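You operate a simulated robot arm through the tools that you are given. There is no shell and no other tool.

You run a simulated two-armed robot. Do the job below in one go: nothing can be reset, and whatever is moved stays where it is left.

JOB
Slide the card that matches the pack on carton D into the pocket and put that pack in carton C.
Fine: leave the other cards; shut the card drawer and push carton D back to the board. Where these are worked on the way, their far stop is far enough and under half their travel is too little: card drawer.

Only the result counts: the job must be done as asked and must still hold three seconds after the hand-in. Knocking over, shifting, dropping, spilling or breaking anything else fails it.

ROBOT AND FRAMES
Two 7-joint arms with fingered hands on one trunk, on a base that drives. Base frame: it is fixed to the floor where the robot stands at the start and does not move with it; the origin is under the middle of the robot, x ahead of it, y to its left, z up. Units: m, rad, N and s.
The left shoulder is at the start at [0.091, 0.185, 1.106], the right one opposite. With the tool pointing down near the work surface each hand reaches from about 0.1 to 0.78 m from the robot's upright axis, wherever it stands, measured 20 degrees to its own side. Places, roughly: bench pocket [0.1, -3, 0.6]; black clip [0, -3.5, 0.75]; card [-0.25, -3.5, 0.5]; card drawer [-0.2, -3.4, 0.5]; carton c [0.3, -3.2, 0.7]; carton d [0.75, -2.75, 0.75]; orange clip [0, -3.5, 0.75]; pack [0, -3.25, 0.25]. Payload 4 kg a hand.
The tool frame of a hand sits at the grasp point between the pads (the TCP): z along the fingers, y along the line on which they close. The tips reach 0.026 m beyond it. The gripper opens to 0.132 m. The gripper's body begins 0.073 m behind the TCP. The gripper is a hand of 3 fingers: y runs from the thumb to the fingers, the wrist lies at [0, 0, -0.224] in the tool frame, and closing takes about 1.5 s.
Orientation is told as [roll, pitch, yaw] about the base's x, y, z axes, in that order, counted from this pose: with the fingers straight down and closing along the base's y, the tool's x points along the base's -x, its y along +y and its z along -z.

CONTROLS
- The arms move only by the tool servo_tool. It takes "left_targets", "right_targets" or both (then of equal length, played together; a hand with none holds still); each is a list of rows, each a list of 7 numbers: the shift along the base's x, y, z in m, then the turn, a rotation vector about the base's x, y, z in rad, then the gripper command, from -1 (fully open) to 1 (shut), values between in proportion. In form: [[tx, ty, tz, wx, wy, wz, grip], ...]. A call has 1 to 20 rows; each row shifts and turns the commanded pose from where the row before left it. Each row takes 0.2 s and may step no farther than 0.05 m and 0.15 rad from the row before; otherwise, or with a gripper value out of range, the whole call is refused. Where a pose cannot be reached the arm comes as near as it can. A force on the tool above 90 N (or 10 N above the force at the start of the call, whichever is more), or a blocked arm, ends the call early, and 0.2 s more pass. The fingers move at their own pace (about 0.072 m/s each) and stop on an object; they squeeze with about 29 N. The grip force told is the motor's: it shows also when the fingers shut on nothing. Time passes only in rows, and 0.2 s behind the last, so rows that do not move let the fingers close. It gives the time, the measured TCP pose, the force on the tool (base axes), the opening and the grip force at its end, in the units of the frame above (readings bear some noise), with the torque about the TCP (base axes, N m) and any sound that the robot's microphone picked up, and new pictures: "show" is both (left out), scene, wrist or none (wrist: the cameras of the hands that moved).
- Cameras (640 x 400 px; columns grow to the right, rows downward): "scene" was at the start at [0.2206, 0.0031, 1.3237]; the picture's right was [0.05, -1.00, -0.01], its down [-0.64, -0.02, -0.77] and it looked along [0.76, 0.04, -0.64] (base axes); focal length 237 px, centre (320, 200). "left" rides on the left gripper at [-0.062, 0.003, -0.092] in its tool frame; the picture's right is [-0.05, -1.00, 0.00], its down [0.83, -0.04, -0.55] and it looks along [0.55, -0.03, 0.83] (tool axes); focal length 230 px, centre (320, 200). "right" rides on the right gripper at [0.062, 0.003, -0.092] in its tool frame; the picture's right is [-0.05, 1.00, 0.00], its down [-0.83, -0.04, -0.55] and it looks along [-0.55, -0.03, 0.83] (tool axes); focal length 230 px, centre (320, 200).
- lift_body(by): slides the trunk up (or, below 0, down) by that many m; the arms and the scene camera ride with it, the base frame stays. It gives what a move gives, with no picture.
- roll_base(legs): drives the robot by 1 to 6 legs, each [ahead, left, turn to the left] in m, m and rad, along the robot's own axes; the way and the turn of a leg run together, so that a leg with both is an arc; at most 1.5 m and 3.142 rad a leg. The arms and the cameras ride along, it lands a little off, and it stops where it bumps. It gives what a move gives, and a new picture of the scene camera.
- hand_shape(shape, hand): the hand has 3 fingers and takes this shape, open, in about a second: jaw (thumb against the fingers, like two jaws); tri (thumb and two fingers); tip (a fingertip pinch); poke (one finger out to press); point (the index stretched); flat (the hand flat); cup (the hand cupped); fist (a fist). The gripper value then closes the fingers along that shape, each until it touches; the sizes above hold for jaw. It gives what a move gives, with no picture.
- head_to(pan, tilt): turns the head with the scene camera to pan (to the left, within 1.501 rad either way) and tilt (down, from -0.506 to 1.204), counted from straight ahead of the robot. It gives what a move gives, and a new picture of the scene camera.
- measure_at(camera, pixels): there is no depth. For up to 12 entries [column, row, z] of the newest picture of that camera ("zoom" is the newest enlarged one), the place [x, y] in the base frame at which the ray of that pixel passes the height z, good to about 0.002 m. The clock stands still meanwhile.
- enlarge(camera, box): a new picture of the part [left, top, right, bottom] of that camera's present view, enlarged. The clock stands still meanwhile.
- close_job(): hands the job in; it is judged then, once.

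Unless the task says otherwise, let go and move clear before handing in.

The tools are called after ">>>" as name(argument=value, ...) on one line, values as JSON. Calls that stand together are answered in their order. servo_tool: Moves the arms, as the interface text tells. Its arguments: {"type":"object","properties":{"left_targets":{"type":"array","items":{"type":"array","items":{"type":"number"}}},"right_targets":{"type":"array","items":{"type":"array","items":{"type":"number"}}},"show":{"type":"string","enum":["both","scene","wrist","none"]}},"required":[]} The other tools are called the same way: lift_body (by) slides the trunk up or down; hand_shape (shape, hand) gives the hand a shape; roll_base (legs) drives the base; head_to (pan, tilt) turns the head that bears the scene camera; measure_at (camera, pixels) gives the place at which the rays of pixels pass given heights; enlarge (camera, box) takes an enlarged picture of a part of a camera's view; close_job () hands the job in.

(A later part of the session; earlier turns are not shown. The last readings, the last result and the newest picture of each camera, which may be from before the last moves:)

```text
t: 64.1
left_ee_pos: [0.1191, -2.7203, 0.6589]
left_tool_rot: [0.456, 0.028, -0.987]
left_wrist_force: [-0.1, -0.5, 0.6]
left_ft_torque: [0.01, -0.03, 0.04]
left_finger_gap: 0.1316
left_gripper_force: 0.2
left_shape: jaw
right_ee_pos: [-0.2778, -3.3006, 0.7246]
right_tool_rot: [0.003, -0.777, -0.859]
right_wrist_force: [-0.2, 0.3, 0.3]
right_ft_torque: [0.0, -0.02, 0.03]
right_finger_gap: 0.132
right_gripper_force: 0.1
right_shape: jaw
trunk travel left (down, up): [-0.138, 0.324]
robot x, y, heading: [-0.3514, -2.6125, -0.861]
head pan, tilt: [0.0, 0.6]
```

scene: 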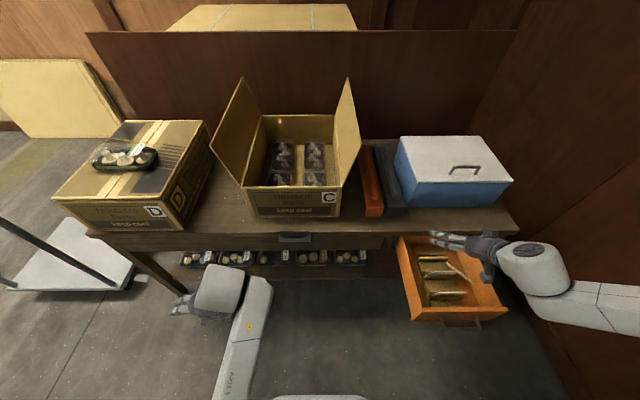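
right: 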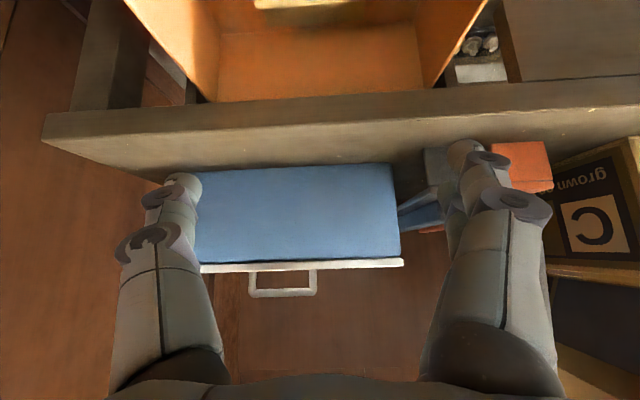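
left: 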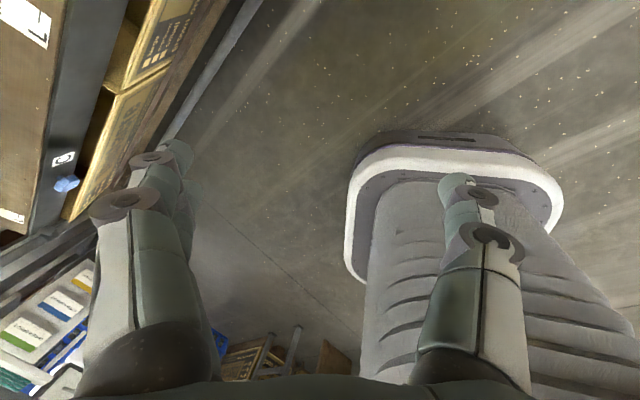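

The card is still inside the drawer, leaning at its right side (zoom (305,150)–(410,233)). I pitch the hand back upright and draw it back for a clear look from above.

>>> servo_tool(right_targets=[[-0.0065, 0.0076, 0.0, 0.0992, 0.0854, 0, -1], [-0.0065, 0.0076, 0.0, 0.0992, 0.0854, 0, -1], [-0.0065, 0.0076, 0.0, 0.0992, 0.0854, 0, -1], [-0.0065, 0.0076, 0.0, 0.0992, 0.0854, 0, -1], [-0.0065, 0.0076, 0.0, 0.0992, 0.0854, 0, -1], [-0.0065, 0.0076, 0.0, 0.0992, 0.0854, 0, -1], [0, 0, 0, 0, 0, 0, -1]], show="both")

>>> enlarge(camera="scene", box=[385, 225, 515, 325])

>>> enlarge(camera="right", box=[180, 0, 480, 240])

```text
t: 65.7
left_ee_pos: [0.1191, -2.7197, 0.6589]
left_tool_rot: [0.458, 0.029, -0.988]
left_wrist_force: [-0.1, 0.8, -0.3]
left_ft_torque: [0.01, 0.0, 0.0]
left_finger_gap: 0.1318
left_gripper_force: 0.1
left_shape: jaw
right_ee_pos: [-0.313, -3.2645, 0.7262]
right_tool_rot: [-0.013, -0.065, -0.864]
right_wrist_force: [-0.2, 0.0, 0.1]
right_ft_torque: [0.02, -0.01, 0.01]
right_finger_gap: 0.132
right_gripper_force: 0.1
right_shape: jaw
right hand out of reach, approached as far as the arm can: row 5
trunk travel left (down, up): [-0.138, 0.324]
robot x, y, heading: [-0.3522, -2.6094, -0.858]
head pan, tilt: [0.0, 0.6]
```

scene: 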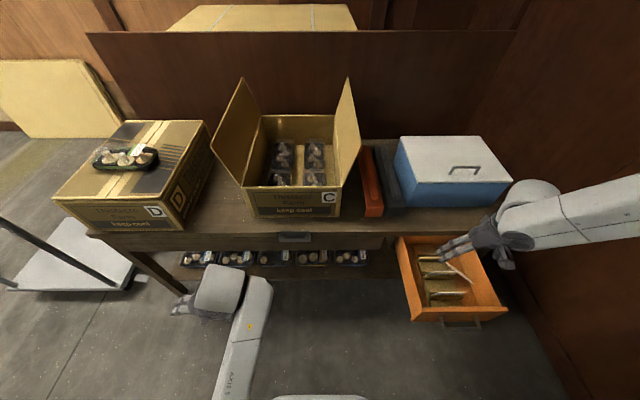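
right: 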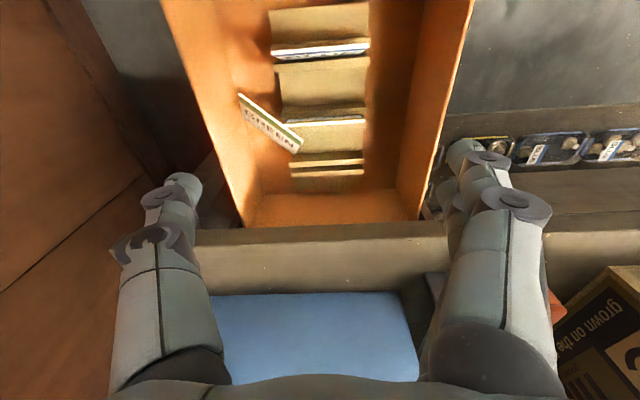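

```text
4.00 times, centred on (450, 275) of scene
```

zoom: 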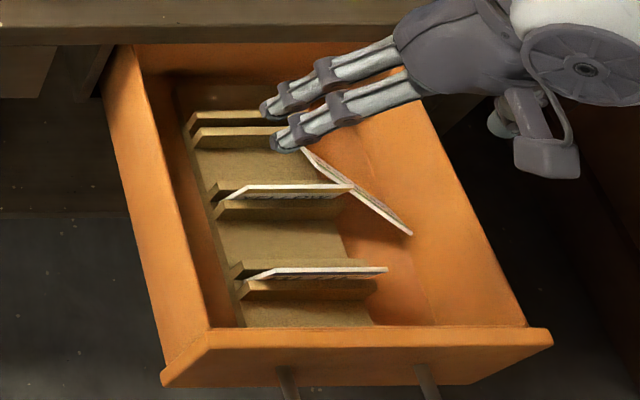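

```text
1.67 times, centred on (330, 120) of right
```

zoom: 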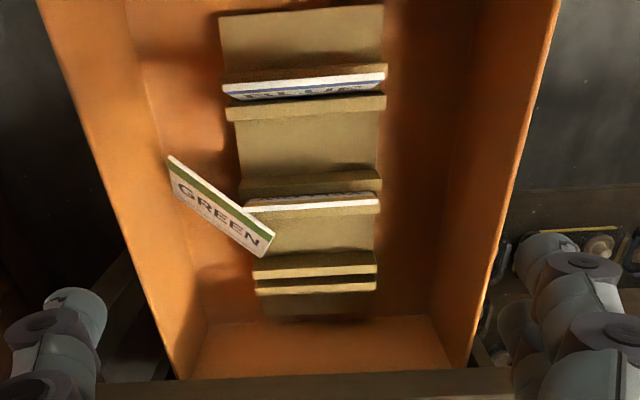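

GREEN now stands slantwise in the right part of the drawer, leaning; its top edge runs between wrist-zoom (170,157) and (275,237). I triangulate its ends.

>>> measure_at(camera="zoom", pixels=[[170, 157, 0.53], [170, 157, 0.56], [170, 157, 0.59], [274, 237, 0.53], [274, 237, 0.56], [274, 237, 0.59], [266, 256, 0.53], [266, 256, 0.56]])

>>> measure_at(camera="scene", pixels=[[473, 283.2, 0.53], [473, 283.2, 0.56], [473, 283.2, 0.59], [446.2, 262.4, 0.53], [446.2, 262.4, 0.56], [446.2, 262.4, 0.59], [472, 284, 0.53], [472, 284, 0.56]])

```text
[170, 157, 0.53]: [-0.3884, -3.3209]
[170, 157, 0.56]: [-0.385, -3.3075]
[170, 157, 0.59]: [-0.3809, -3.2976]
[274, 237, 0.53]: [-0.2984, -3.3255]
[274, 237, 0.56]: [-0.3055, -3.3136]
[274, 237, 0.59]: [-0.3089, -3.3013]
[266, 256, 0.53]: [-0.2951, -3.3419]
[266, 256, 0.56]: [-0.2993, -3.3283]
```

```text
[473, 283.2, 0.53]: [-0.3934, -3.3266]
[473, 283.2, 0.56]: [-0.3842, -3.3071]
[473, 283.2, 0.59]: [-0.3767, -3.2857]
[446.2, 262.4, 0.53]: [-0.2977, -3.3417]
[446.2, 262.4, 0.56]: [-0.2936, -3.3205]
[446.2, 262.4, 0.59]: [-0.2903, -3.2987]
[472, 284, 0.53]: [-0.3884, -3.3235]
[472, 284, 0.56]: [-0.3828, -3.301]
```

The card leans in the corridor between the other cards' right ends and the drawer's right wall. I zoom on that corridor to measure the wall position exactly before planning a pinch there.

>>> enlarge(camera="right", box=[160, 20, 360, 145])

```text
3.20 times, centred on (260, 82) of right
```

zoom: 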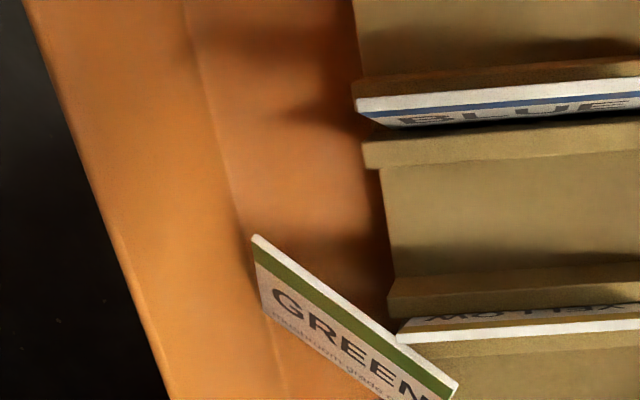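

>>> measure_at(camera="zoom", pixels=[[103, 200, 0.6], [103, 200, 0.59], [235, 200, 0.505], [235, 200, 0.515], [150, 330, 0.6], [270, 330, 0.505], [385, 200, 0.51], [390, 280, 0.545], [396, 320, 0.545], [395, 335, 0.56], [457, 388, 0.55], [255, 235, 0.56]])

```text
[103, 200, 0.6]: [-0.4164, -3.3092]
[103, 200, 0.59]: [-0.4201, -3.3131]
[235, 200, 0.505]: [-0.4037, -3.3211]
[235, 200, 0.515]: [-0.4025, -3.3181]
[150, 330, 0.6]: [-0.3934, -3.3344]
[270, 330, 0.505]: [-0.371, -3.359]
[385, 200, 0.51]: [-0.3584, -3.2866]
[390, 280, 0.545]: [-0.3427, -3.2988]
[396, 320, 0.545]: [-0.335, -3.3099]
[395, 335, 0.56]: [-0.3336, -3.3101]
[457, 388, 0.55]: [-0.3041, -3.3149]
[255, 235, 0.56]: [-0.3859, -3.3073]
```

The corridor (wall at left-axis −2.469, other cards' ends at −2.404) is tight, so I plan to take the slanted card by its two side edges with the tool in the card's plane. I first test whether the hand can be yawed by 134° here in free air, which also gives a view onto the card's face.

>>> servo_tool(right_targets=[[0, 0, 0.0, 0, 0, 0.1462, -1], [0, 0, 0.0, 0, 0, 0.1462, -1], [0, 0, 0.0, 0, 0, 0.1462, -1], [0, 0, 0.0, 0, 0, 0.1462, -1], [0, 0, 0.0, 0, 0, 0.1462, -1], [0, 0, 0.0, 0, 0, 0.1462, -1], [0, 0, 0.0, 0, 0, 0.1462, -1], [0, 0, 0.0, 0, 0, 0.1462, -1], [0, 0, 0.0, 0, 0, 0.1462, -1], [0, 0, 0.0, 0, 0, 0.1462, -1], [0, 0, 0.0, 0, 0, 0.1462, -1], [0, 0, 0.0, 0, 0, 0.1462, -1], [0, 0, 0.0, 0, 0, 0.1462, -1], [0, 0, 0.0, 0, 0, 0.1462, -1], [0, 0, 0.0, 0, 0, 0.1462, -1], [0, 0, 0.0, 0, 0, 0.1462, -1], [0, 0, 0.0, 0, 0, 0, -1]], show="both")

```text
t: 69.3
left_ee_pos: [0.1182, -2.72, 0.6589]
left_tool_rot: [0.457, 0.028, -0.99]
left_wrist_force: [0.2, 0.1, -0.3]
left_ft_torque: [0.01, -0.01, 0.01]
left_finger_gap: 0.1321
left_gripper_force: 0.0
left_shape: jaw
right_ee_pos: [-0.3181, -3.2385, 0.6947]
right_tool_rot: [-0.012, -0.057, 1.421]
right_wrist_force: [0.4, -1.0, 0.0]
right_ft_torque: [0.0, -0.01, 0.03]
right_finger_gap: 0.1317
right_gripper_force: 0.0
right_shape: jaw
right hand out of reach, approached as far as the arm can: row 16
trunk travel left (down, up): [-0.138, 0.324]
robot x, y, heading: [-0.3517, -2.609, -0.857]
head pan, tilt: [0.0, 0.6]
```

scene: 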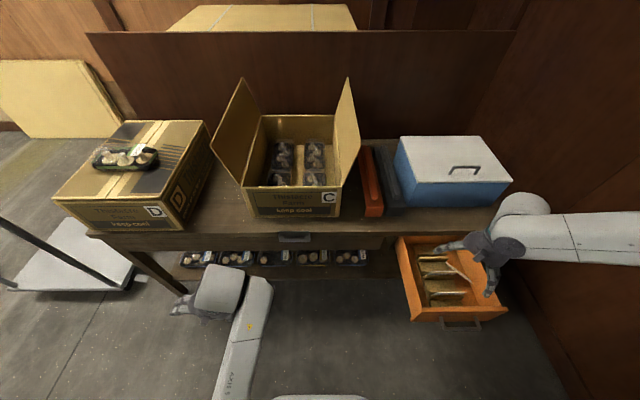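
right: 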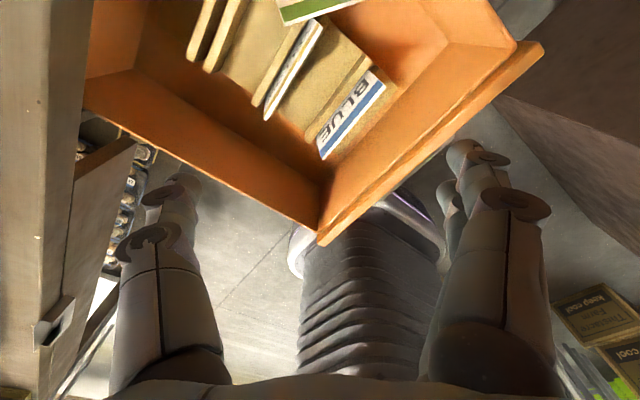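

Yaw nearly at its limit, but this orientation faces the card's printed side. I shift about 0.1 m along −y to bring the card into the wrist picture for precise measurement.

>>> servo_tool(right_targets=[[-0.0025, -0.033, 0.003, 0, 0, 0, -1], [-0.0025, -0.033, 0.003, 0, 0, 0, -1], [-0.0025, -0.033, 0.003, 0, 0, 0, -1], [0, 0, 0, 0, 0, 0, -1]], show="both")

>>> enlarge(camera="right", box=[180, 0, 480, 200])

```text
t: 70.3
left_ee_pos: [0.118, -2.7202, 0.6575]
left_tool_rot: [0.453, 0.027, -0.989]
left_wrist_force: [1.2, 0.6, 0.7]
left_ft_torque: [-0.01, 0.04, 0.0]
left_finger_gap: 0.1317
left_gripper_force: 0.1
left_shape: jaw
right_ee_pos: [-0.3194, -3.2377, 0.6934]
right_tool_rot: [-0.012, -0.058, 1.421]
right_wrist_force: [0.2, -0.8, 0.4]
right_ft_torque: [-0.01, 0.02, -0.01]
right_finger_gap: 0.1319
right_gripper_force: 0.1
right_shape: jaw
right hand out of reach, approached as far as the arm can: row 1, 2, 3
trunk travel left (down, up): [-0.138, 0.324]
robot x, y, heading: [-0.3515, -2.6082, -0.857]
head pan, tilt: [0.0, 0.6]
```

scene: 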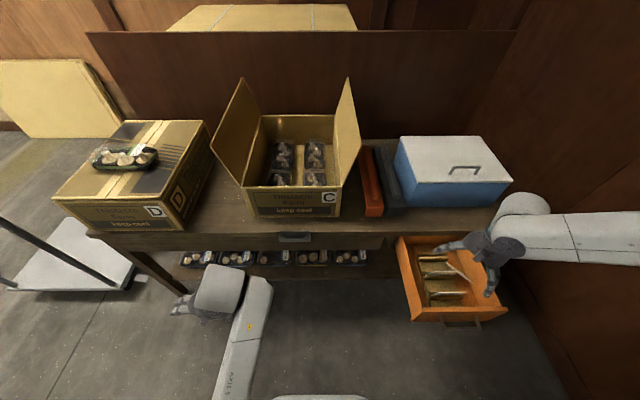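
right: 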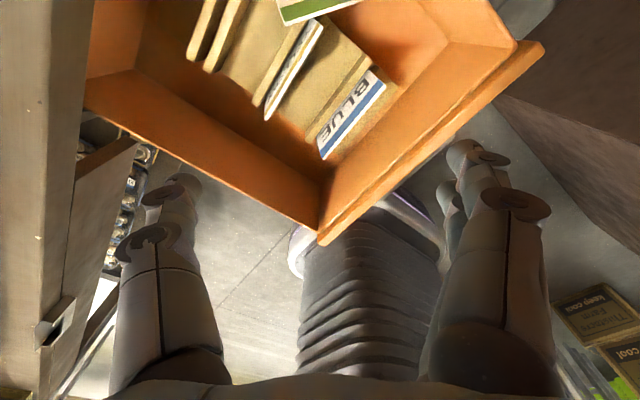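

```text
2.00 times, centred on (330, 100) of right
```

zoom: 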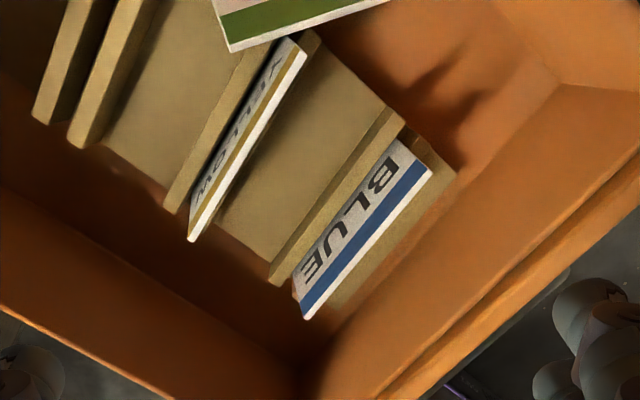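

This yaw is at the arm's limit, so the other handedness is not usable. I yaw back the other way (thumb toward the card's right end) and at the same time move the left arm up and outward to a freer place.

>>> servo_tool(right_targets=[[0, 0, 0.002, 0, 0, -0.147, -1], [0, 0, 0.002, 0, 0, -0.147, -1], [0, 0, 0.002, 0, 0, -0.147, -1], [0, 0, 0, 0, 0, -0.147, -1], [0, 0, 0, 0, 0, -0.147, -1], [0, 0, 0, 0, 0, -0.147, -1], [0, 0, 0, 0, 0, -0.147, -1], [0, 0, 0, 0, 0, -0.147, -1], [0, 0, 0, 0, 0, -0.147, -1], [0, 0, 0, 0, 0, -0.147, -1], [-0.002, -0.005, 0, 0, 0, -0.147, -1], [-0.002, -0.005, 0, 0, 0, -0.147, -1], [-0.002, -0.005, 0, 0, 0, -0.147, -1], [-0.002, -0.005, 0, 0, 0, -0.147, -1], [-0.002, -0.005, 0, 0, 0, -0.147, -1], [-0.002, -0.005, 0, 0, 0, -0.147, -1], [-0.002, -0.005, 0, 0, 0, -0.147, -1], [-0.002, -0.005, 0, 0, 0, -0.147, -1], [-0.002, -0.005, 0, 0, 0, -0.147, -1], [-0.002, -0.005, 0, 0, 0, -0.147, -1]], left_targets=[[0.0038, 0.0033, 0.004, 0, 0, 0, -1], [0.0038, 0.0033, 0.004, 0, 0, 0, -1], [0.0038, 0.0033, 0.004, 0, 0, 0, -1], [0.0038, 0.0033, 0.004, 0, 0, 0, -1], [0.0038, 0.0033, 0.004, 0, 0, 0, -1], [0.0038, 0.0033, 0.004, 0, 0, 0, -1], [0.0038, 0.0033, 0.004, 0, 0, 0, -1], [0.0038, 0.0033, 0.004, 0, 0, 0, -1], [0.0038, 0.0033, 0.004, 0, 0, 0, -1], [0.0038, 0.0033, 0.004, 0, 0, 0, -1], [0.0038, 0.0033, 0.004, 0, 0, 0, -1], [0.0038, 0.0033, 0.004, 0, 0, 0, -1], [0.0038, 0.0033, 0.004, 0, 0, 0, -1], [0.0038, 0.0033, 0.004, 0, 0, 0, -1], [0.0038, 0.0033, 0.004, 0, 0, 0, -1], [0.0038, 0.0033, 0.004, 0, 0, 0, -1], [0.0038, 0.0033, 0.004, 0, 0, 0, -1], [0.0038, 0.0033, 0.004, 0, 0, 0, -1], [0.0038, 0.0033, 0.004, 0, 0, 0, -1], [0.0038, 0.0033, 0.004, 0, 0, 0, -1]], show="both")

```text
t: 72.3
left_ee_pos: [0.1809, -2.663, 0.701]
left_tool_rot: [0.586, 0.066, -1.022]
left_wrist_force: [0.0, 0.6, 0.3]
left_ft_torque: [0.0, 0.01, 0.0]
left_finger_gap: 0.1317
left_gripper_force: 0.0
left_shape: jaw
right_ee_pos: [-0.3183, -3.2398, 0.7002]
right_tool_rot: [-0.011, -0.056, 0.145]
right_wrist_force: [0.4, 0.5, 0.4]
right_ft_torque: [-0.04, -0.01, 0.03]
right_finger_gap: 0.132
right_gripper_force: 0.0
right_shape: jaw
trunk travel left (down, up): [-0.138, 0.324]
robot x, y, heading: [-0.3505, -2.6136, -0.856]
head pan, tilt: [0.0, 0.6]
stopped in row 9 (left hand): the arm was blocked; the commanded pose is now the measured one
```

scene: 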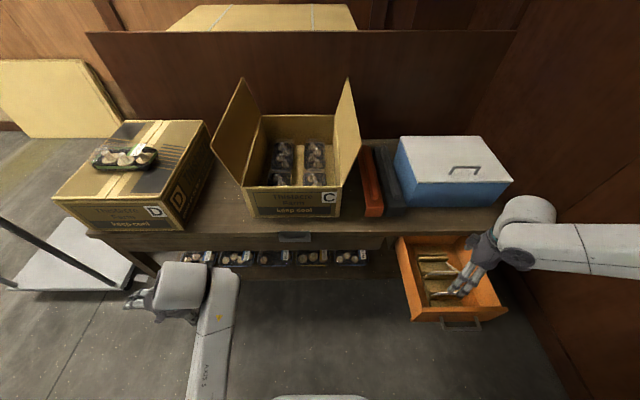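
right: 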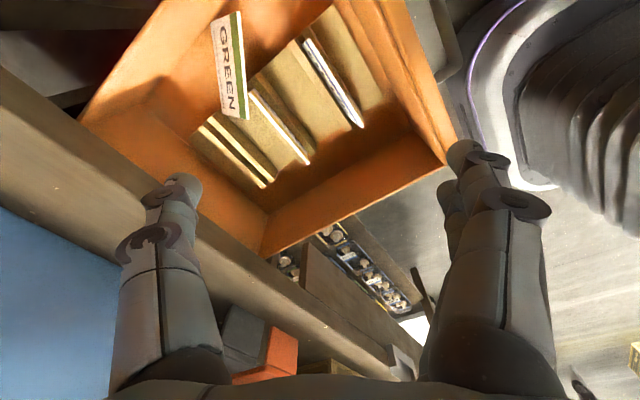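
left: 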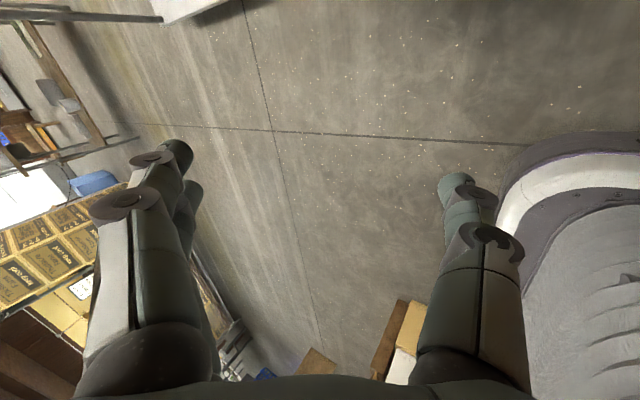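

The left arm stays blocked (leave it), but this view shows GREEN's face well at (230,65). I enlarge it for precise corners.

>>> enlarge(camera="right", box=[150, 0, 310, 130])

```text
3.08 times, centred on (230, 65) of right
```

zoom: 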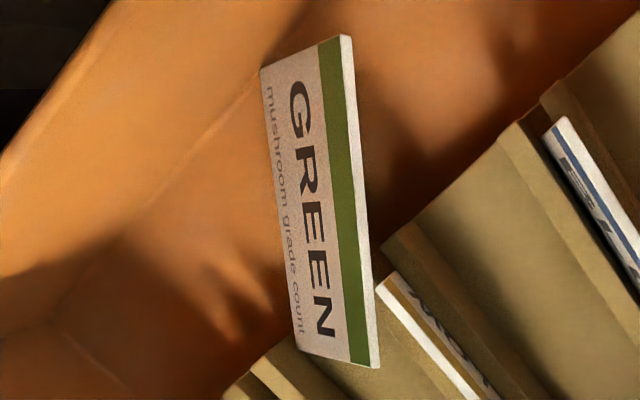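

>>> measure_at(camera="zoom", pixels=[[262, 70, 0.5], [262, 70, 0.51], [262, 70, 0.52], [299, 350, 0.5], [299, 350, 0.52], [299, 350, 0.54], [346, 36, 0.55], [346, 36, 0.565], [346, 36, 0.58], [374, 366, 0.54], [374, 366, 0.56], [374, 366, 0.58]])

```text
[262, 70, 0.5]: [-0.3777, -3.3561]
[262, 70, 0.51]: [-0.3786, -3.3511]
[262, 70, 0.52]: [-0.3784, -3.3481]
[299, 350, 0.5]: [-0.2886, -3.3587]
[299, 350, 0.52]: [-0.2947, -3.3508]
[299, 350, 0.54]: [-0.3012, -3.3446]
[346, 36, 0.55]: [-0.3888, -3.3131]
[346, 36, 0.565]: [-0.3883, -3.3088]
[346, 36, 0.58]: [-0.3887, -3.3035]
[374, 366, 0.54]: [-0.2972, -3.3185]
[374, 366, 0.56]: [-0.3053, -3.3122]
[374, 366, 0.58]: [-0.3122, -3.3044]
```

Corners now place the card: right end bottom on the floor at the wall, left end on the holder plate, leaning on YELLOW's end. I'll use the hand with thumb far / fingers near in the corridor so that closing swings the card upright and parallel, then pinches its faces; first I move to hover there.

>>> servo_tool(right_targets=[[-0.0053, -0.0203, -0.006, -0.0016, 0.0111, 0.113, -0.85], [-0.0053, -0.0203, -0.006, -0.0016, 0.0111, 0.113, -0.85], [-0.0053, -0.0203, -0.006, -0.0016, 0.0111, 0.113, -0.85], [-0.0053, -0.0203, -0.006, -0.0016, 0.0111, 0.113, -0.85], [-0.0053, -0.0203, -0.006, -0.0016, 0.0111, 0.113, -0.85], [0, 0, 0, 0, 0, 0, -0.85]], show="both")

```text
t: 73.7
left_ee_pos: [0.1797, -2.6619, 0.6994]
left_tool_rot: [0.584, 0.067, -1.022]
left_wrist_force: [-0.2, -0.1, 0.2]
left_ft_torque: [0.01, 0.02, 0.0]
left_finger_gap: 0.132
left_gripper_force: 0.0
left_shape: jaw
right_ee_pos: [-0.3445, -3.3406, 0.6703]
right_tool_rot: [0.002, -0.006, 0.71]
right_wrist_force: [0.7, -0.4, -1.1]
right_ft_torque: [0.02, 0.0, -0.01]
right_finger_gap: 0.1224
right_gripper_force: 0.0
right_shape: jaw
trunk travel left (down, up): [-0.138, 0.324]
robot x, y, heading: [-0.3471, -2.6082, -0.865]
head pan, tilt: [0.0, 0.6]
```

scene: 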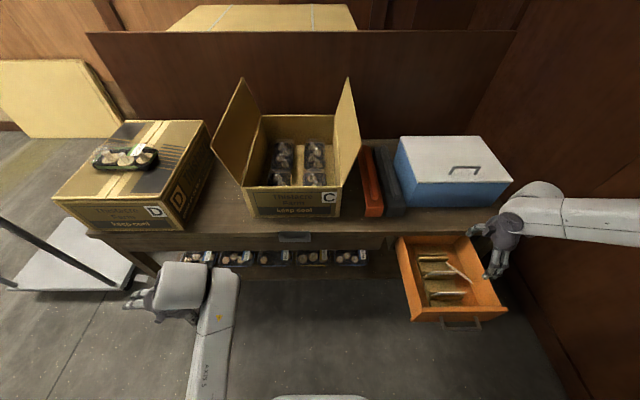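
right: 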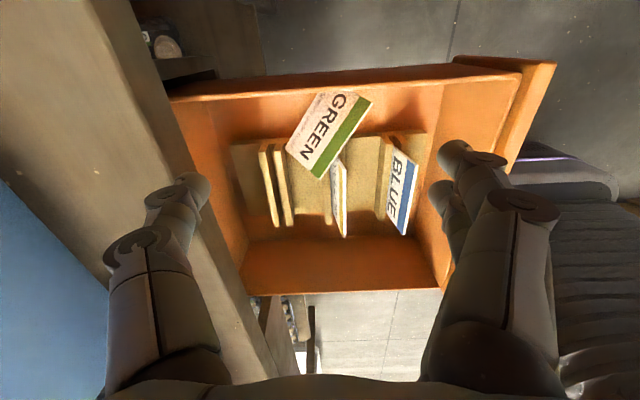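

A very clear view: GREEN's stripe edge from (372,99) to (322,180). I verify its coordinates from this pose.

>>> enlarge(camera="right", box=[230, 70, 450, 210])

>>> measure_at(camera="right", pixels=[[372, 99, 0.553], [372, 99, 0.56], [322, 180, 0.563], [322, 180, 0.57], [316, 91, 0.5], [285, 148, 0.515], [336, 160, 0.575], [346, 236, 0.575], [392, 140, 0.575]])

```text
2.86 times, centred on (340, 140) of right
```

zoom: 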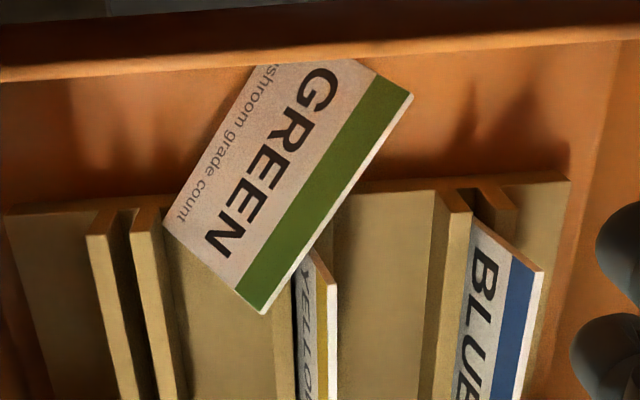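

```text
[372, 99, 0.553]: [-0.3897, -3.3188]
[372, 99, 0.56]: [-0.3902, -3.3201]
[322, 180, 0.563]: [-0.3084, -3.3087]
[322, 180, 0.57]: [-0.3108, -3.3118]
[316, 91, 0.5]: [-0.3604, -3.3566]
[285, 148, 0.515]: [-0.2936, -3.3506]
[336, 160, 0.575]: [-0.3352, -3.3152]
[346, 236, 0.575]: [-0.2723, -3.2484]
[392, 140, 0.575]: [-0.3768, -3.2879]
```

R_t is at about (V 2.263, W −2.454) and the gap (0.122) straddles it. I lower 0.07 m and check.

>>> servo_tool(right_targets=[[0, 0, -0.02, 0, 0, 0, -0.85], [0, 0, -0.02, 0, 0, 0, -0.85], [0, 0, -0.02, 0, 0, 0, -0.85], [0, 0, -0.01, 0, 0, 0, -0.85], [0, 0, 0, 0, 0, 0, -0.85]], show="both")

>>> enlarge(camera="scene", box=[400, 200, 520, 320])

```text
t: 74.9
left_ee_pos: [0.1817, -2.6625, 0.6996]
left_tool_rot: [0.584, 0.066, -1.022]
left_wrist_force: [0.5, -0.1, -0.1]
left_ft_torque: [0.02, -0.01, -0.02]
left_finger_gap: 0.1318
left_gripper_force: 0.0
left_shape: jaw
right_ee_pos: [-0.3448, -3.3405, 0.5993]
right_tool_rot: [0.002, -0.004, 0.711]
right_wrist_force: [-0.2, -0.5, 0.5]
right_ft_torque: [0.01, -0.02, 0.01]
right_finger_gap: 0.1221
right_gripper_force: 0.0
right_shape: jaw
trunk travel left (down, up): [-0.138, 0.324]
robot x, y, heading: [-0.3484, -2.6086, -0.86]
head pan, tilt: [0.0, 0.6]
```

scene: 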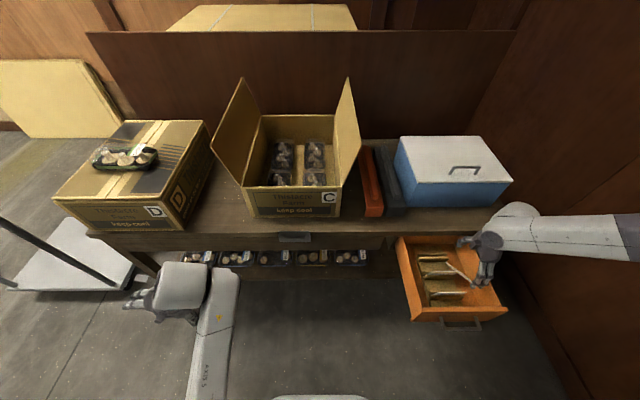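
right: 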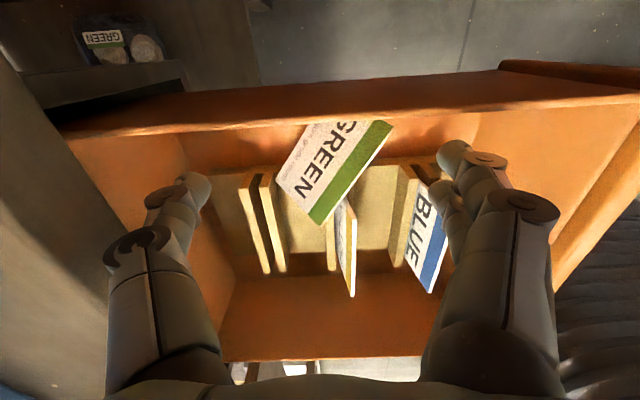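

```text
3.33 times, centred on (460, 260) of scene
```

zoom: 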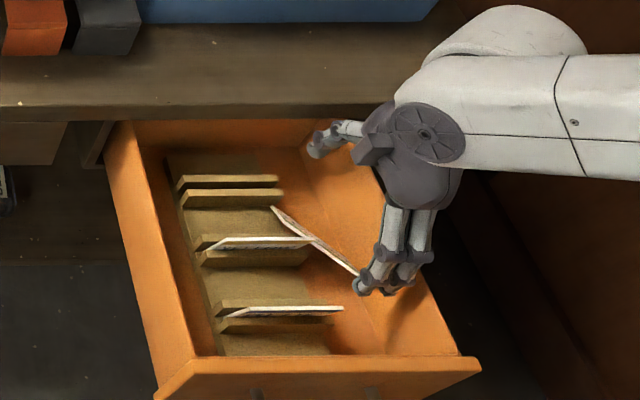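

Thumb is beyond the card and the two fingers just before its near end (scene zoom (275,208)–(358,272)). I lower a further 0.038 m slowly.

>>> servo_tool(right_targets=[[0, 0, -0.01, 0, 0, 0, -0.85], [0, 0, -0.01, 0, 0, 0, -0.85], [0, 0, -0.01, 0, 0, 0, -0.85], [0, 0, -0.008, 0, 0, 0, -0.85], [0, 0, 0, 0, 0, 0, -0.85]], show="both")

>>> enlarge(camera="scene", box=[400, 200, 520, 320])

```text
t: 76.1
left_ee_pos: [0.1801, -2.6625, 0.699]
left_tool_rot: [0.585, 0.067, -1.022]
left_wrist_force: [0.3, -0.8, 0.5]
left_ft_torque: [-0.01, 0.02, 0.0]
left_finger_gap: 0.1317
left_gripper_force: 0.1
left_shape: jaw
right_ee_pos: [-0.3451, -3.341, 0.5639]
right_tool_rot: [0.004, -0.005, 0.71]
right_wrist_force: [0.3, -0.5, -0.2]
right_ft_torque: [0.01, 0.0, -0.04]
right_finger_gap: 0.1224
right_gripper_force: 0.1
right_shape: jaw
trunk travel left (down, up): [-0.138, 0.324]
robot x, y, heading: [-0.3481, -2.612, -0.859]
head pan, tilt: [0.0, 0.6]
```

scene: 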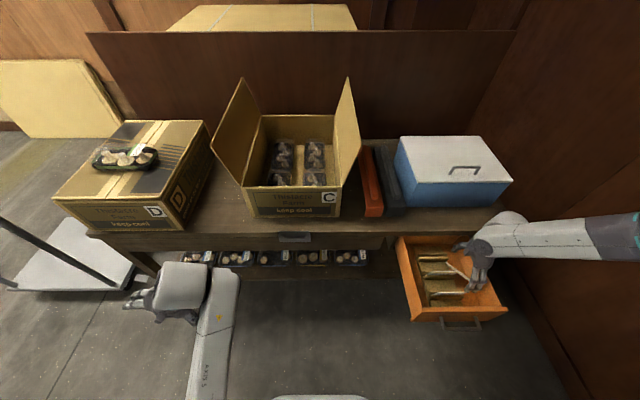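
right: 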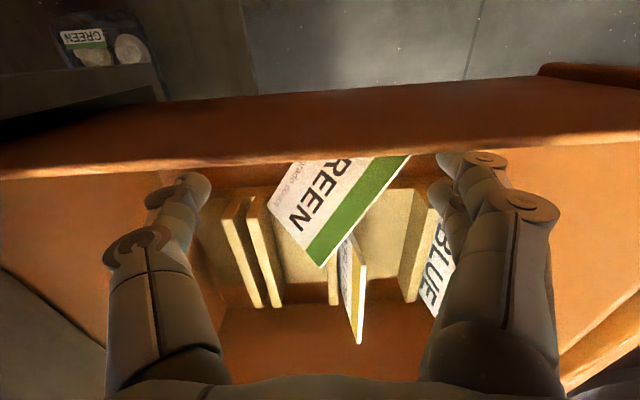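

```text
3.33 times, centred on (460, 260) of scene
```

zoom: 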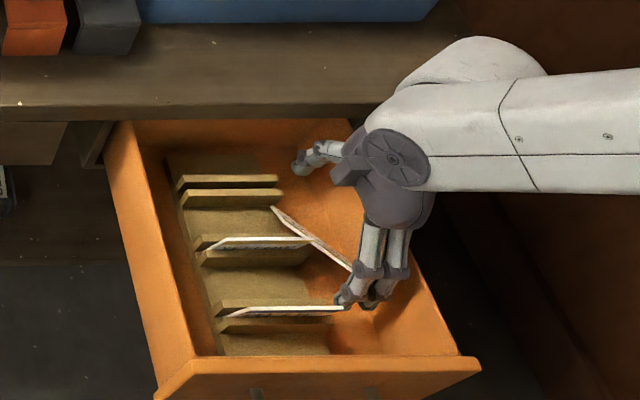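

>>> measure_at(camera="scene", pixels=[[464.5, 287.9, 0.55], [464.5, 287.9, 0.56], [466.9, 292.4, 0.575], [457.7, 271.5, 0.575], [470, 290.5, 0.545]])

```text
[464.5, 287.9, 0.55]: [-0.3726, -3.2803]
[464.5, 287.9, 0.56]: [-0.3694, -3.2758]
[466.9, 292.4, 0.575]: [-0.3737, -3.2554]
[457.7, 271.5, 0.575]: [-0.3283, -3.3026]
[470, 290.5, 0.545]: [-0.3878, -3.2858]
```

Clearances check out (finger side at W −2.418 against BLUE's end −2.403). I begin closing in steps to swing the card upright.

>>> servo_tool(right_targets=[[0, 0, 0, 0, 0, 0, -0.5], [0, 0, 0, 0, 0, 0, -0.3], [0, 0, 0, 0, 0, 0, -0.2], [0, 0, 0, 0, 0, 0, -0.2]], show="both")

>>> enlarge(camera="scene", box=[400, 200, 520, 320])

```text
t: 77.1
left_ee_pos: [0.18, -2.6616, 0.6995]
left_tool_rot: [0.584, 0.066, -1.019]
left_wrist_force: [-0.3, -0.3, -0.6]
left_ft_torque: [-0.01, 0.01, 0.0]
left_finger_gap: 0.1319
left_gripper_force: 0.2
left_shape: jaw
right_ee_pos: [-0.3443, -3.3417, 0.5634]
right_tool_rot: [0.003, -0.004, 0.709]
right_wrist_force: [0.2, 1.3, -0.2]
right_ft_torque: [-0.02, 0.02, -0.01]
right_finger_gap: 0.0797
right_gripper_force: 0.1
right_shape: jaw
trunk travel left (down, up): [-0.138, 0.324]
robot x, y, heading: [-0.3492, -2.6088, -0.859]
head pan, tilt: [0.0, 0.6]
```

scene: 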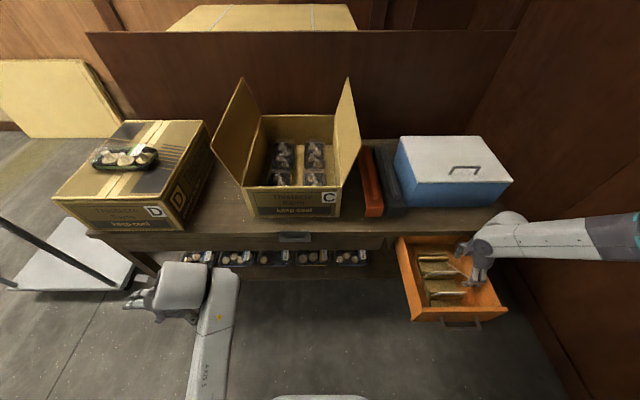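
right: 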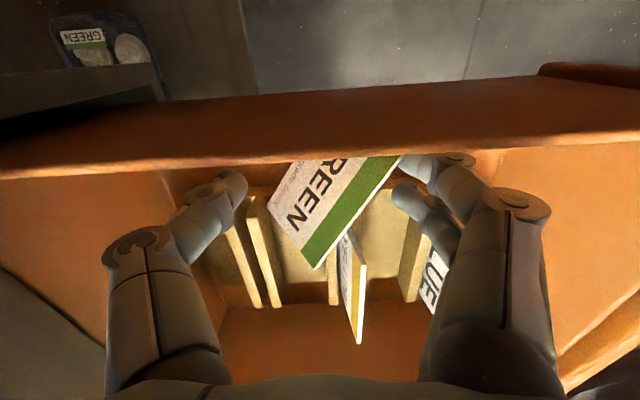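

```text
3.33 times, centred on (460, 260) of scene
```

zoom: 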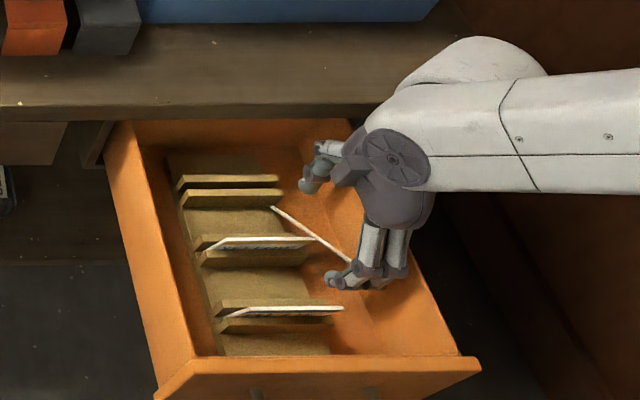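

The near fingers have begun to push the card's near end. I continue closing.

>>> servo_tool(right_targets=[[0, 0, 0, 0, 0, 0, 0.0], [0, 0, 0, 0, 0, 0, 0.2], [0, 0, 0, 0, 0, 0, 0.2]], show="both")

>>> enlarge(camera="scene", box=[400, 200, 520, 320])

```text
t: 77.9
left_ee_pos: [0.1791, -2.6636, 0.7001]
left_tool_rot: [0.584, 0.066, -1.023]
left_wrist_force: [0.1, 1.2, 0.4]
left_ft_torque: [0.0, -0.01, 0.0]
left_finger_gap: 0.1321
left_gripper_force: 0.0
left_shape: jaw
right_ee_pos: [-0.345, -3.3411, 0.5626]
right_tool_rot: [0.004, -0.004, 0.71]
right_wrist_force: [0.7, -0.2, 0.0]
right_ft_torque: [0.0, 0.01, -0.02]
right_finger_gap: 0.0532
right_gripper_force: 0.0
right_shape: jaw
trunk travel left (down, up): [-0.138, 0.324]
robot x, y, heading: [-0.3511, -2.6093, -0.856]
head pan, tilt: [0.0, 0.6]
```

scene: 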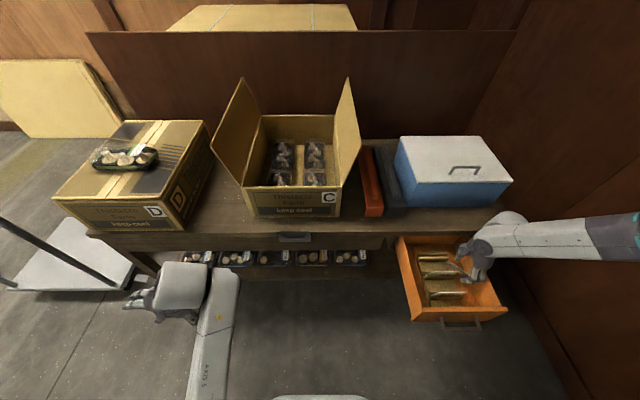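
right: 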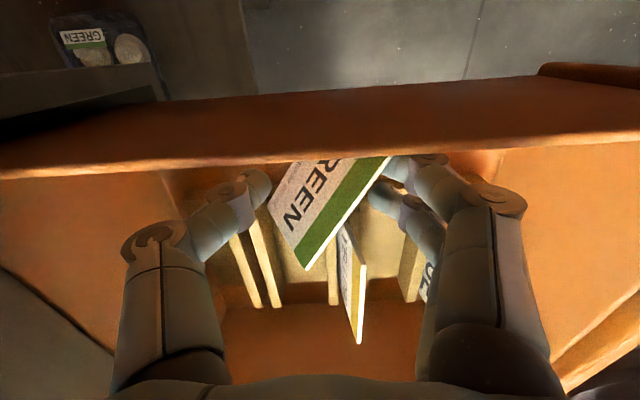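

```text
3.33 times, centred on (460, 260) of scene
```

zoom: 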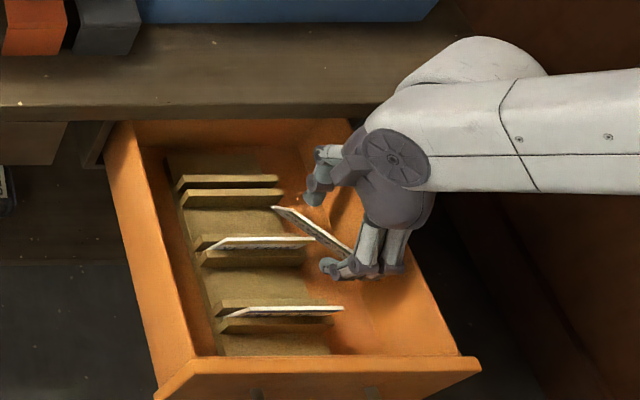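

The pair is pushing under the card while the thumb nears its face. I close further to full.

>>> servo_tool(right_targets=[[0, 0, 0, 0, 0, 0, 0.4], [0, 0, 0, 0, 0, 0, 0.6], [0, 0, 0, 0, 0, 0, 0.8], [0, 0, 0, 0, 0, 0, 0.8]], show="both")

>>> enlarge(camera="scene", box=[400, 200, 520, 320])

```text
t: 78.9
left_ee_pos: [0.1808, -2.6629, 0.7016]
left_tool_rot: [0.583, 0.067, -1.023]
left_wrist_force: [-0.2, -0.7, 0.4]
left_ft_torque: [0.01, 0.0, 0.01]
left_finger_gap: 0.1319
left_gripper_force: 0.1
left_shape: jaw
right_ee_pos: [-0.3445, -3.3413, 0.5626]
right_tool_rot: [0.004, -0.004, 0.71]
right_wrist_force: [-0.5, 0.6, -0.7]
right_ft_torque: [0.04, 0.04, -0.04]
right_finger_gap: 0.0141
right_gripper_force: 0.0
right_shape: jaw
trunk travel left (down, up): [-0.138, 0.324]
robot x, y, heading: [-0.3492, -2.6076, -0.856]
head pan, tilt: [0.0, 0.6]
```

scene: 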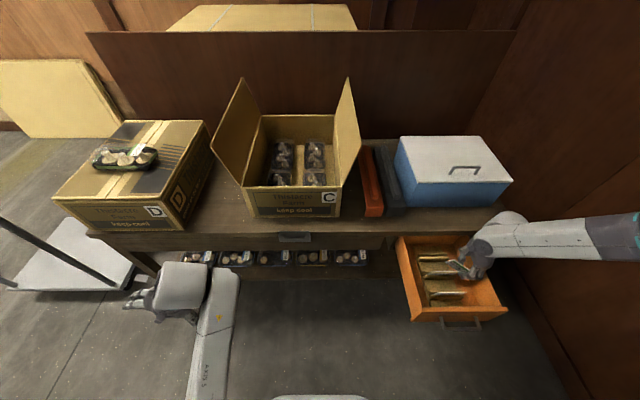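
right: 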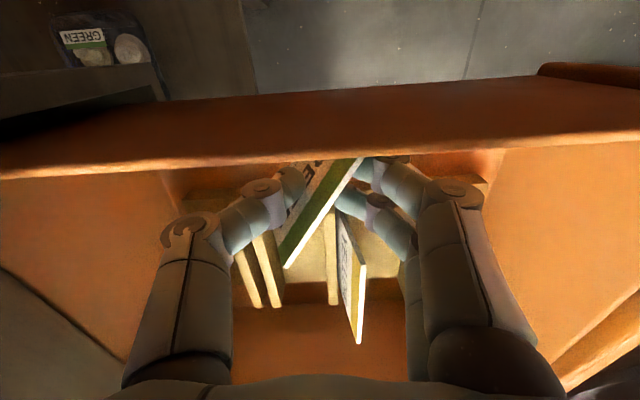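

```text
3.33 times, centred on (460, 260) of scene
```

zoom: 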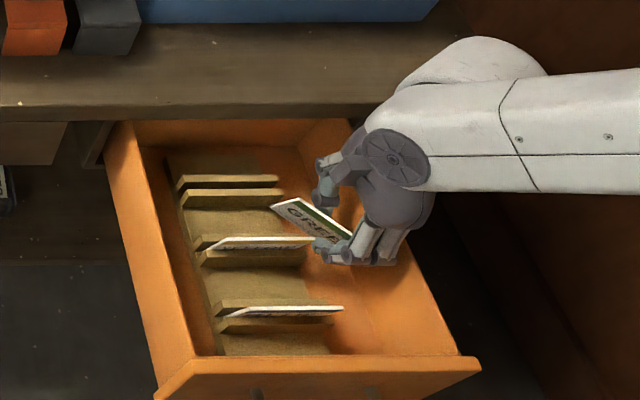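

The card now lies between thumb and pair (wrist (325,210)). I close fully and hold to build grip force.

>>> servo_tool(right_targets=[[0, 0, 0, 0, 0, 0, 1], [0, 0, 0, 0, 0, 0, 1], [0, 0, 0, 0, 0, 0, 1]], show="both")

>>> enlarge(camera="scene", box=[400, 200, 520, 320])

>>> enlarge(camera="right", box=[200, 120, 440, 360])

```text
t: 79.7
left_ee_pos: [0.1804, -2.6619, 0.6996]
left_tool_rot: [0.587, 0.067, -1.023]
left_wrist_force: [-0.2, 0.6, -0.3]
left_ft_torque: [0.03, 0.04, 0.01]
left_finger_gap: 0.1319
left_gripper_force: 0.0
left_shape: jaw
right_ee_pos: [-0.3438, -3.3394, 0.5622]
right_tool_rot: [0.004, -0.006, 0.71]
right_wrist_force: [3.6, 4.0, -1.5]
right_ft_torque: [0.03, -0.09, -0.21]
right_finger_gap: 0.0035
right_gripper_force: 28.6
right_shape: jaw
trunk travel left (down, up): [-0.138, 0.324]
robot x, y, heading: [-0.3493, -2.6084, -0.862]
head pan, tilt: [0.0, 0.6]
```

scene: 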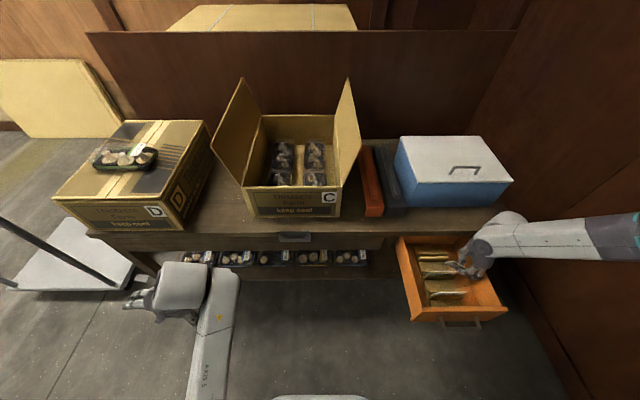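
right: 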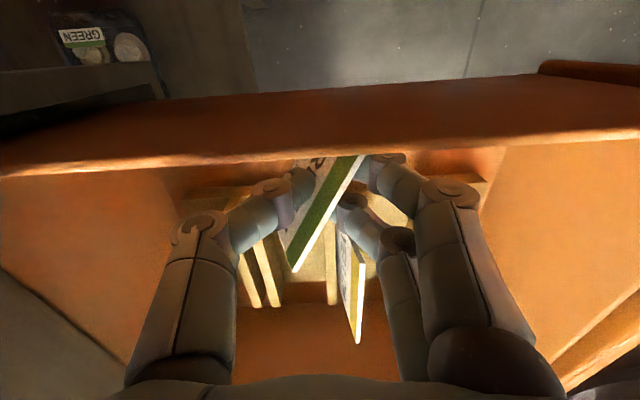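

```text
3.33 times, centred on (460, 260) of scene
```

zoom: 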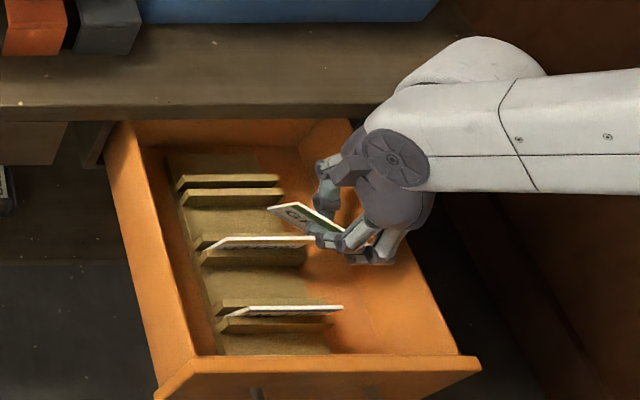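

```text
1.67 times, centred on (320, 240) of right
```

zoom: 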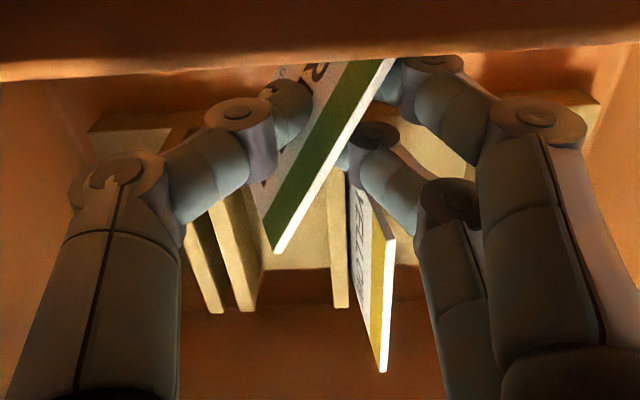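

GREEN is now pinched by its faces between thumb and the two fingers (gap 3.5 mm, 28.6 N). I lift slowly 0.04 m.

>>> servo_tool(right_targets=[[0, 0, 0.008, 0, 0, 0, 1], [0, 0, 0.008, 0, 0, 0, 1], [0, 0, 0.008, 0, 0, 0, 1], [0, 0, 0.008, 0, 0, 0, 1], [0, 0, 0.008, 0, 0, 0, 1], [0, 0, 0, 0, 0, 0, 1]], show="both")

>>> enlarge(camera="scene", box=[400, 200, 520, 320])

```text
t: 81.1
left_ee_pos: [0.1799, -2.6632, 0.6995]
left_tool_rot: [0.585, 0.065, -1.023]
left_wrist_force: [-0.6, 0.0, 1.5]
left_ft_torque: [-0.01, 0.03, 0.04]
left_finger_gap: 0.1322
left_gripper_force: 0.1
left_shape: jaw
right_ee_pos: [-0.3439, -3.3407, 0.6027]
right_tool_rot: [0.004, -0.004, 0.711]
right_wrist_force: [7.4, 7.4, -4.0]
right_ft_torque: [0.09, -0.25, -0.28]
right_finger_gap: 0.0032
right_gripper_force: 28.6
right_shape: jaw
trunk travel left (down, up): [-0.138, 0.324]
robot x, y, heading: [-0.3516, -2.6111, -0.852]
head pan, tilt: [0.0, 0.6]
```

scene: 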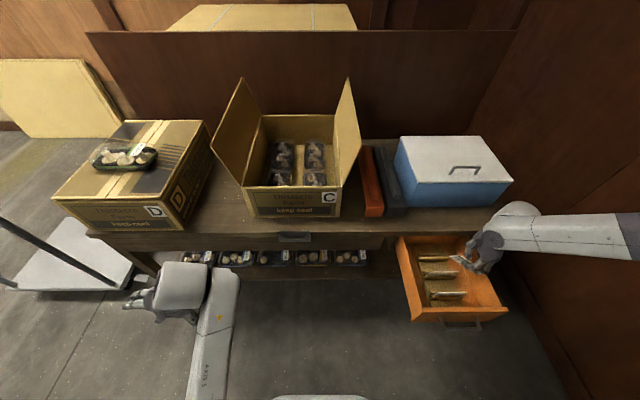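
right: 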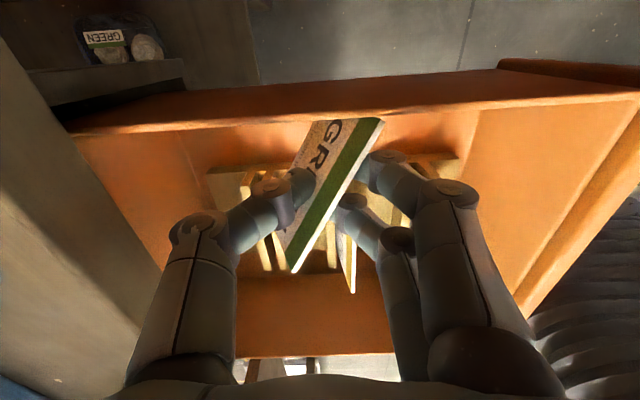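

```text
3.33 times, centred on (460, 260) of scene
```

zoom: 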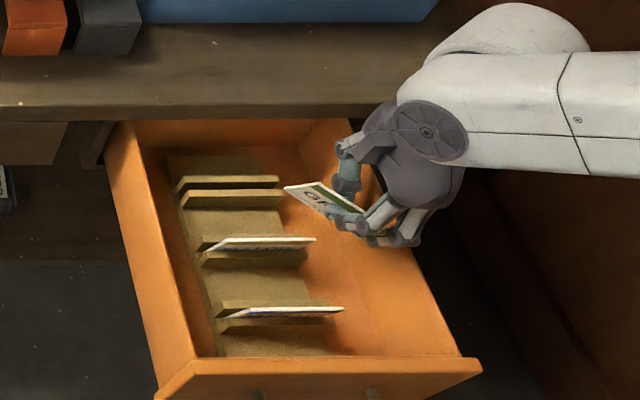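

The card rises with the hand; the 10 N sideways force suggests its end rubs the right wall, so I shift slightly left while lifting on.

>>> servo_tool(right_targets=[[0.003, 0.0026, 0.004, 0, 0, 0, 1], [0.003, 0.0026, 0.006, 0, 0, 0, 1], [0, 0, 0.01, 0, 0, 0, 1], [0, 0, 0.012, 0, 0, 0, 1], [0, 0, 0.015, 0, 0, 0, 1], [0, 0, 0.015, 0, 0, 0, 1], [0, 0, 0.015, 0, 0, 0, 1], [0, 0, 0, 0, 0, 0, 1]], show="both")

>>> enlarge(camera="scene", box=[400, 200, 520, 320])

```text
t: 82.9
left_ee_pos: [0.1802, -2.6626, 0.6993]
left_tool_rot: [0.585, 0.066, -1.024]
left_wrist_force: [0.0, -0.3, -0.5]
left_ft_torque: [-0.01, -0.02, -0.01]
left_finger_gap: 0.1322
left_gripper_force: 0.0
left_shape: jaw
right_ee_pos: [-0.3399, -3.3341, 0.68]
right_tool_rot: [0.003, -0.005, 0.711]
right_wrist_force: [-0.4, -0.1, -0.2]
right_ft_torque: [-0.03, -0.01, 0.0]
right_finger_gap: 0.0029
right_gripper_force: 28.9
right_shape: jaw
trunk travel left (down, up): [-0.138, 0.324]
robot x, y, heading: [-0.3498, -2.6064, -0.858]
head pan, tilt: [0.0, 0.6]
```

scene: 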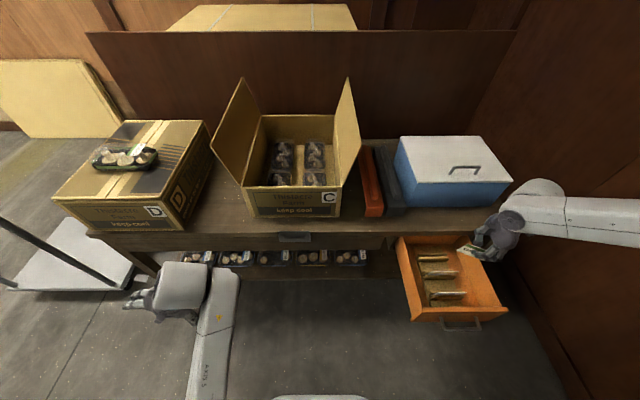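
right: 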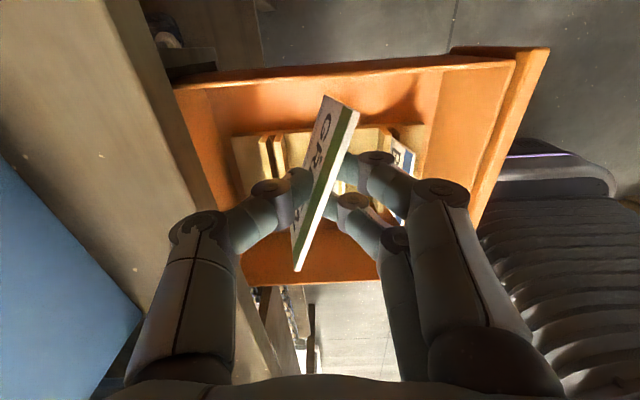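

```text
3.33 times, centred on (460, 260) of scene
```

zoom: 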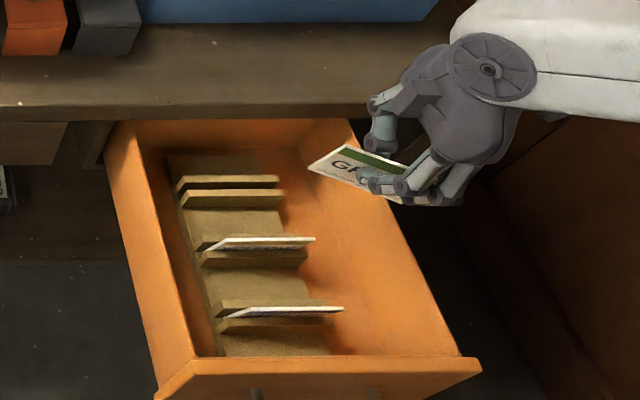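

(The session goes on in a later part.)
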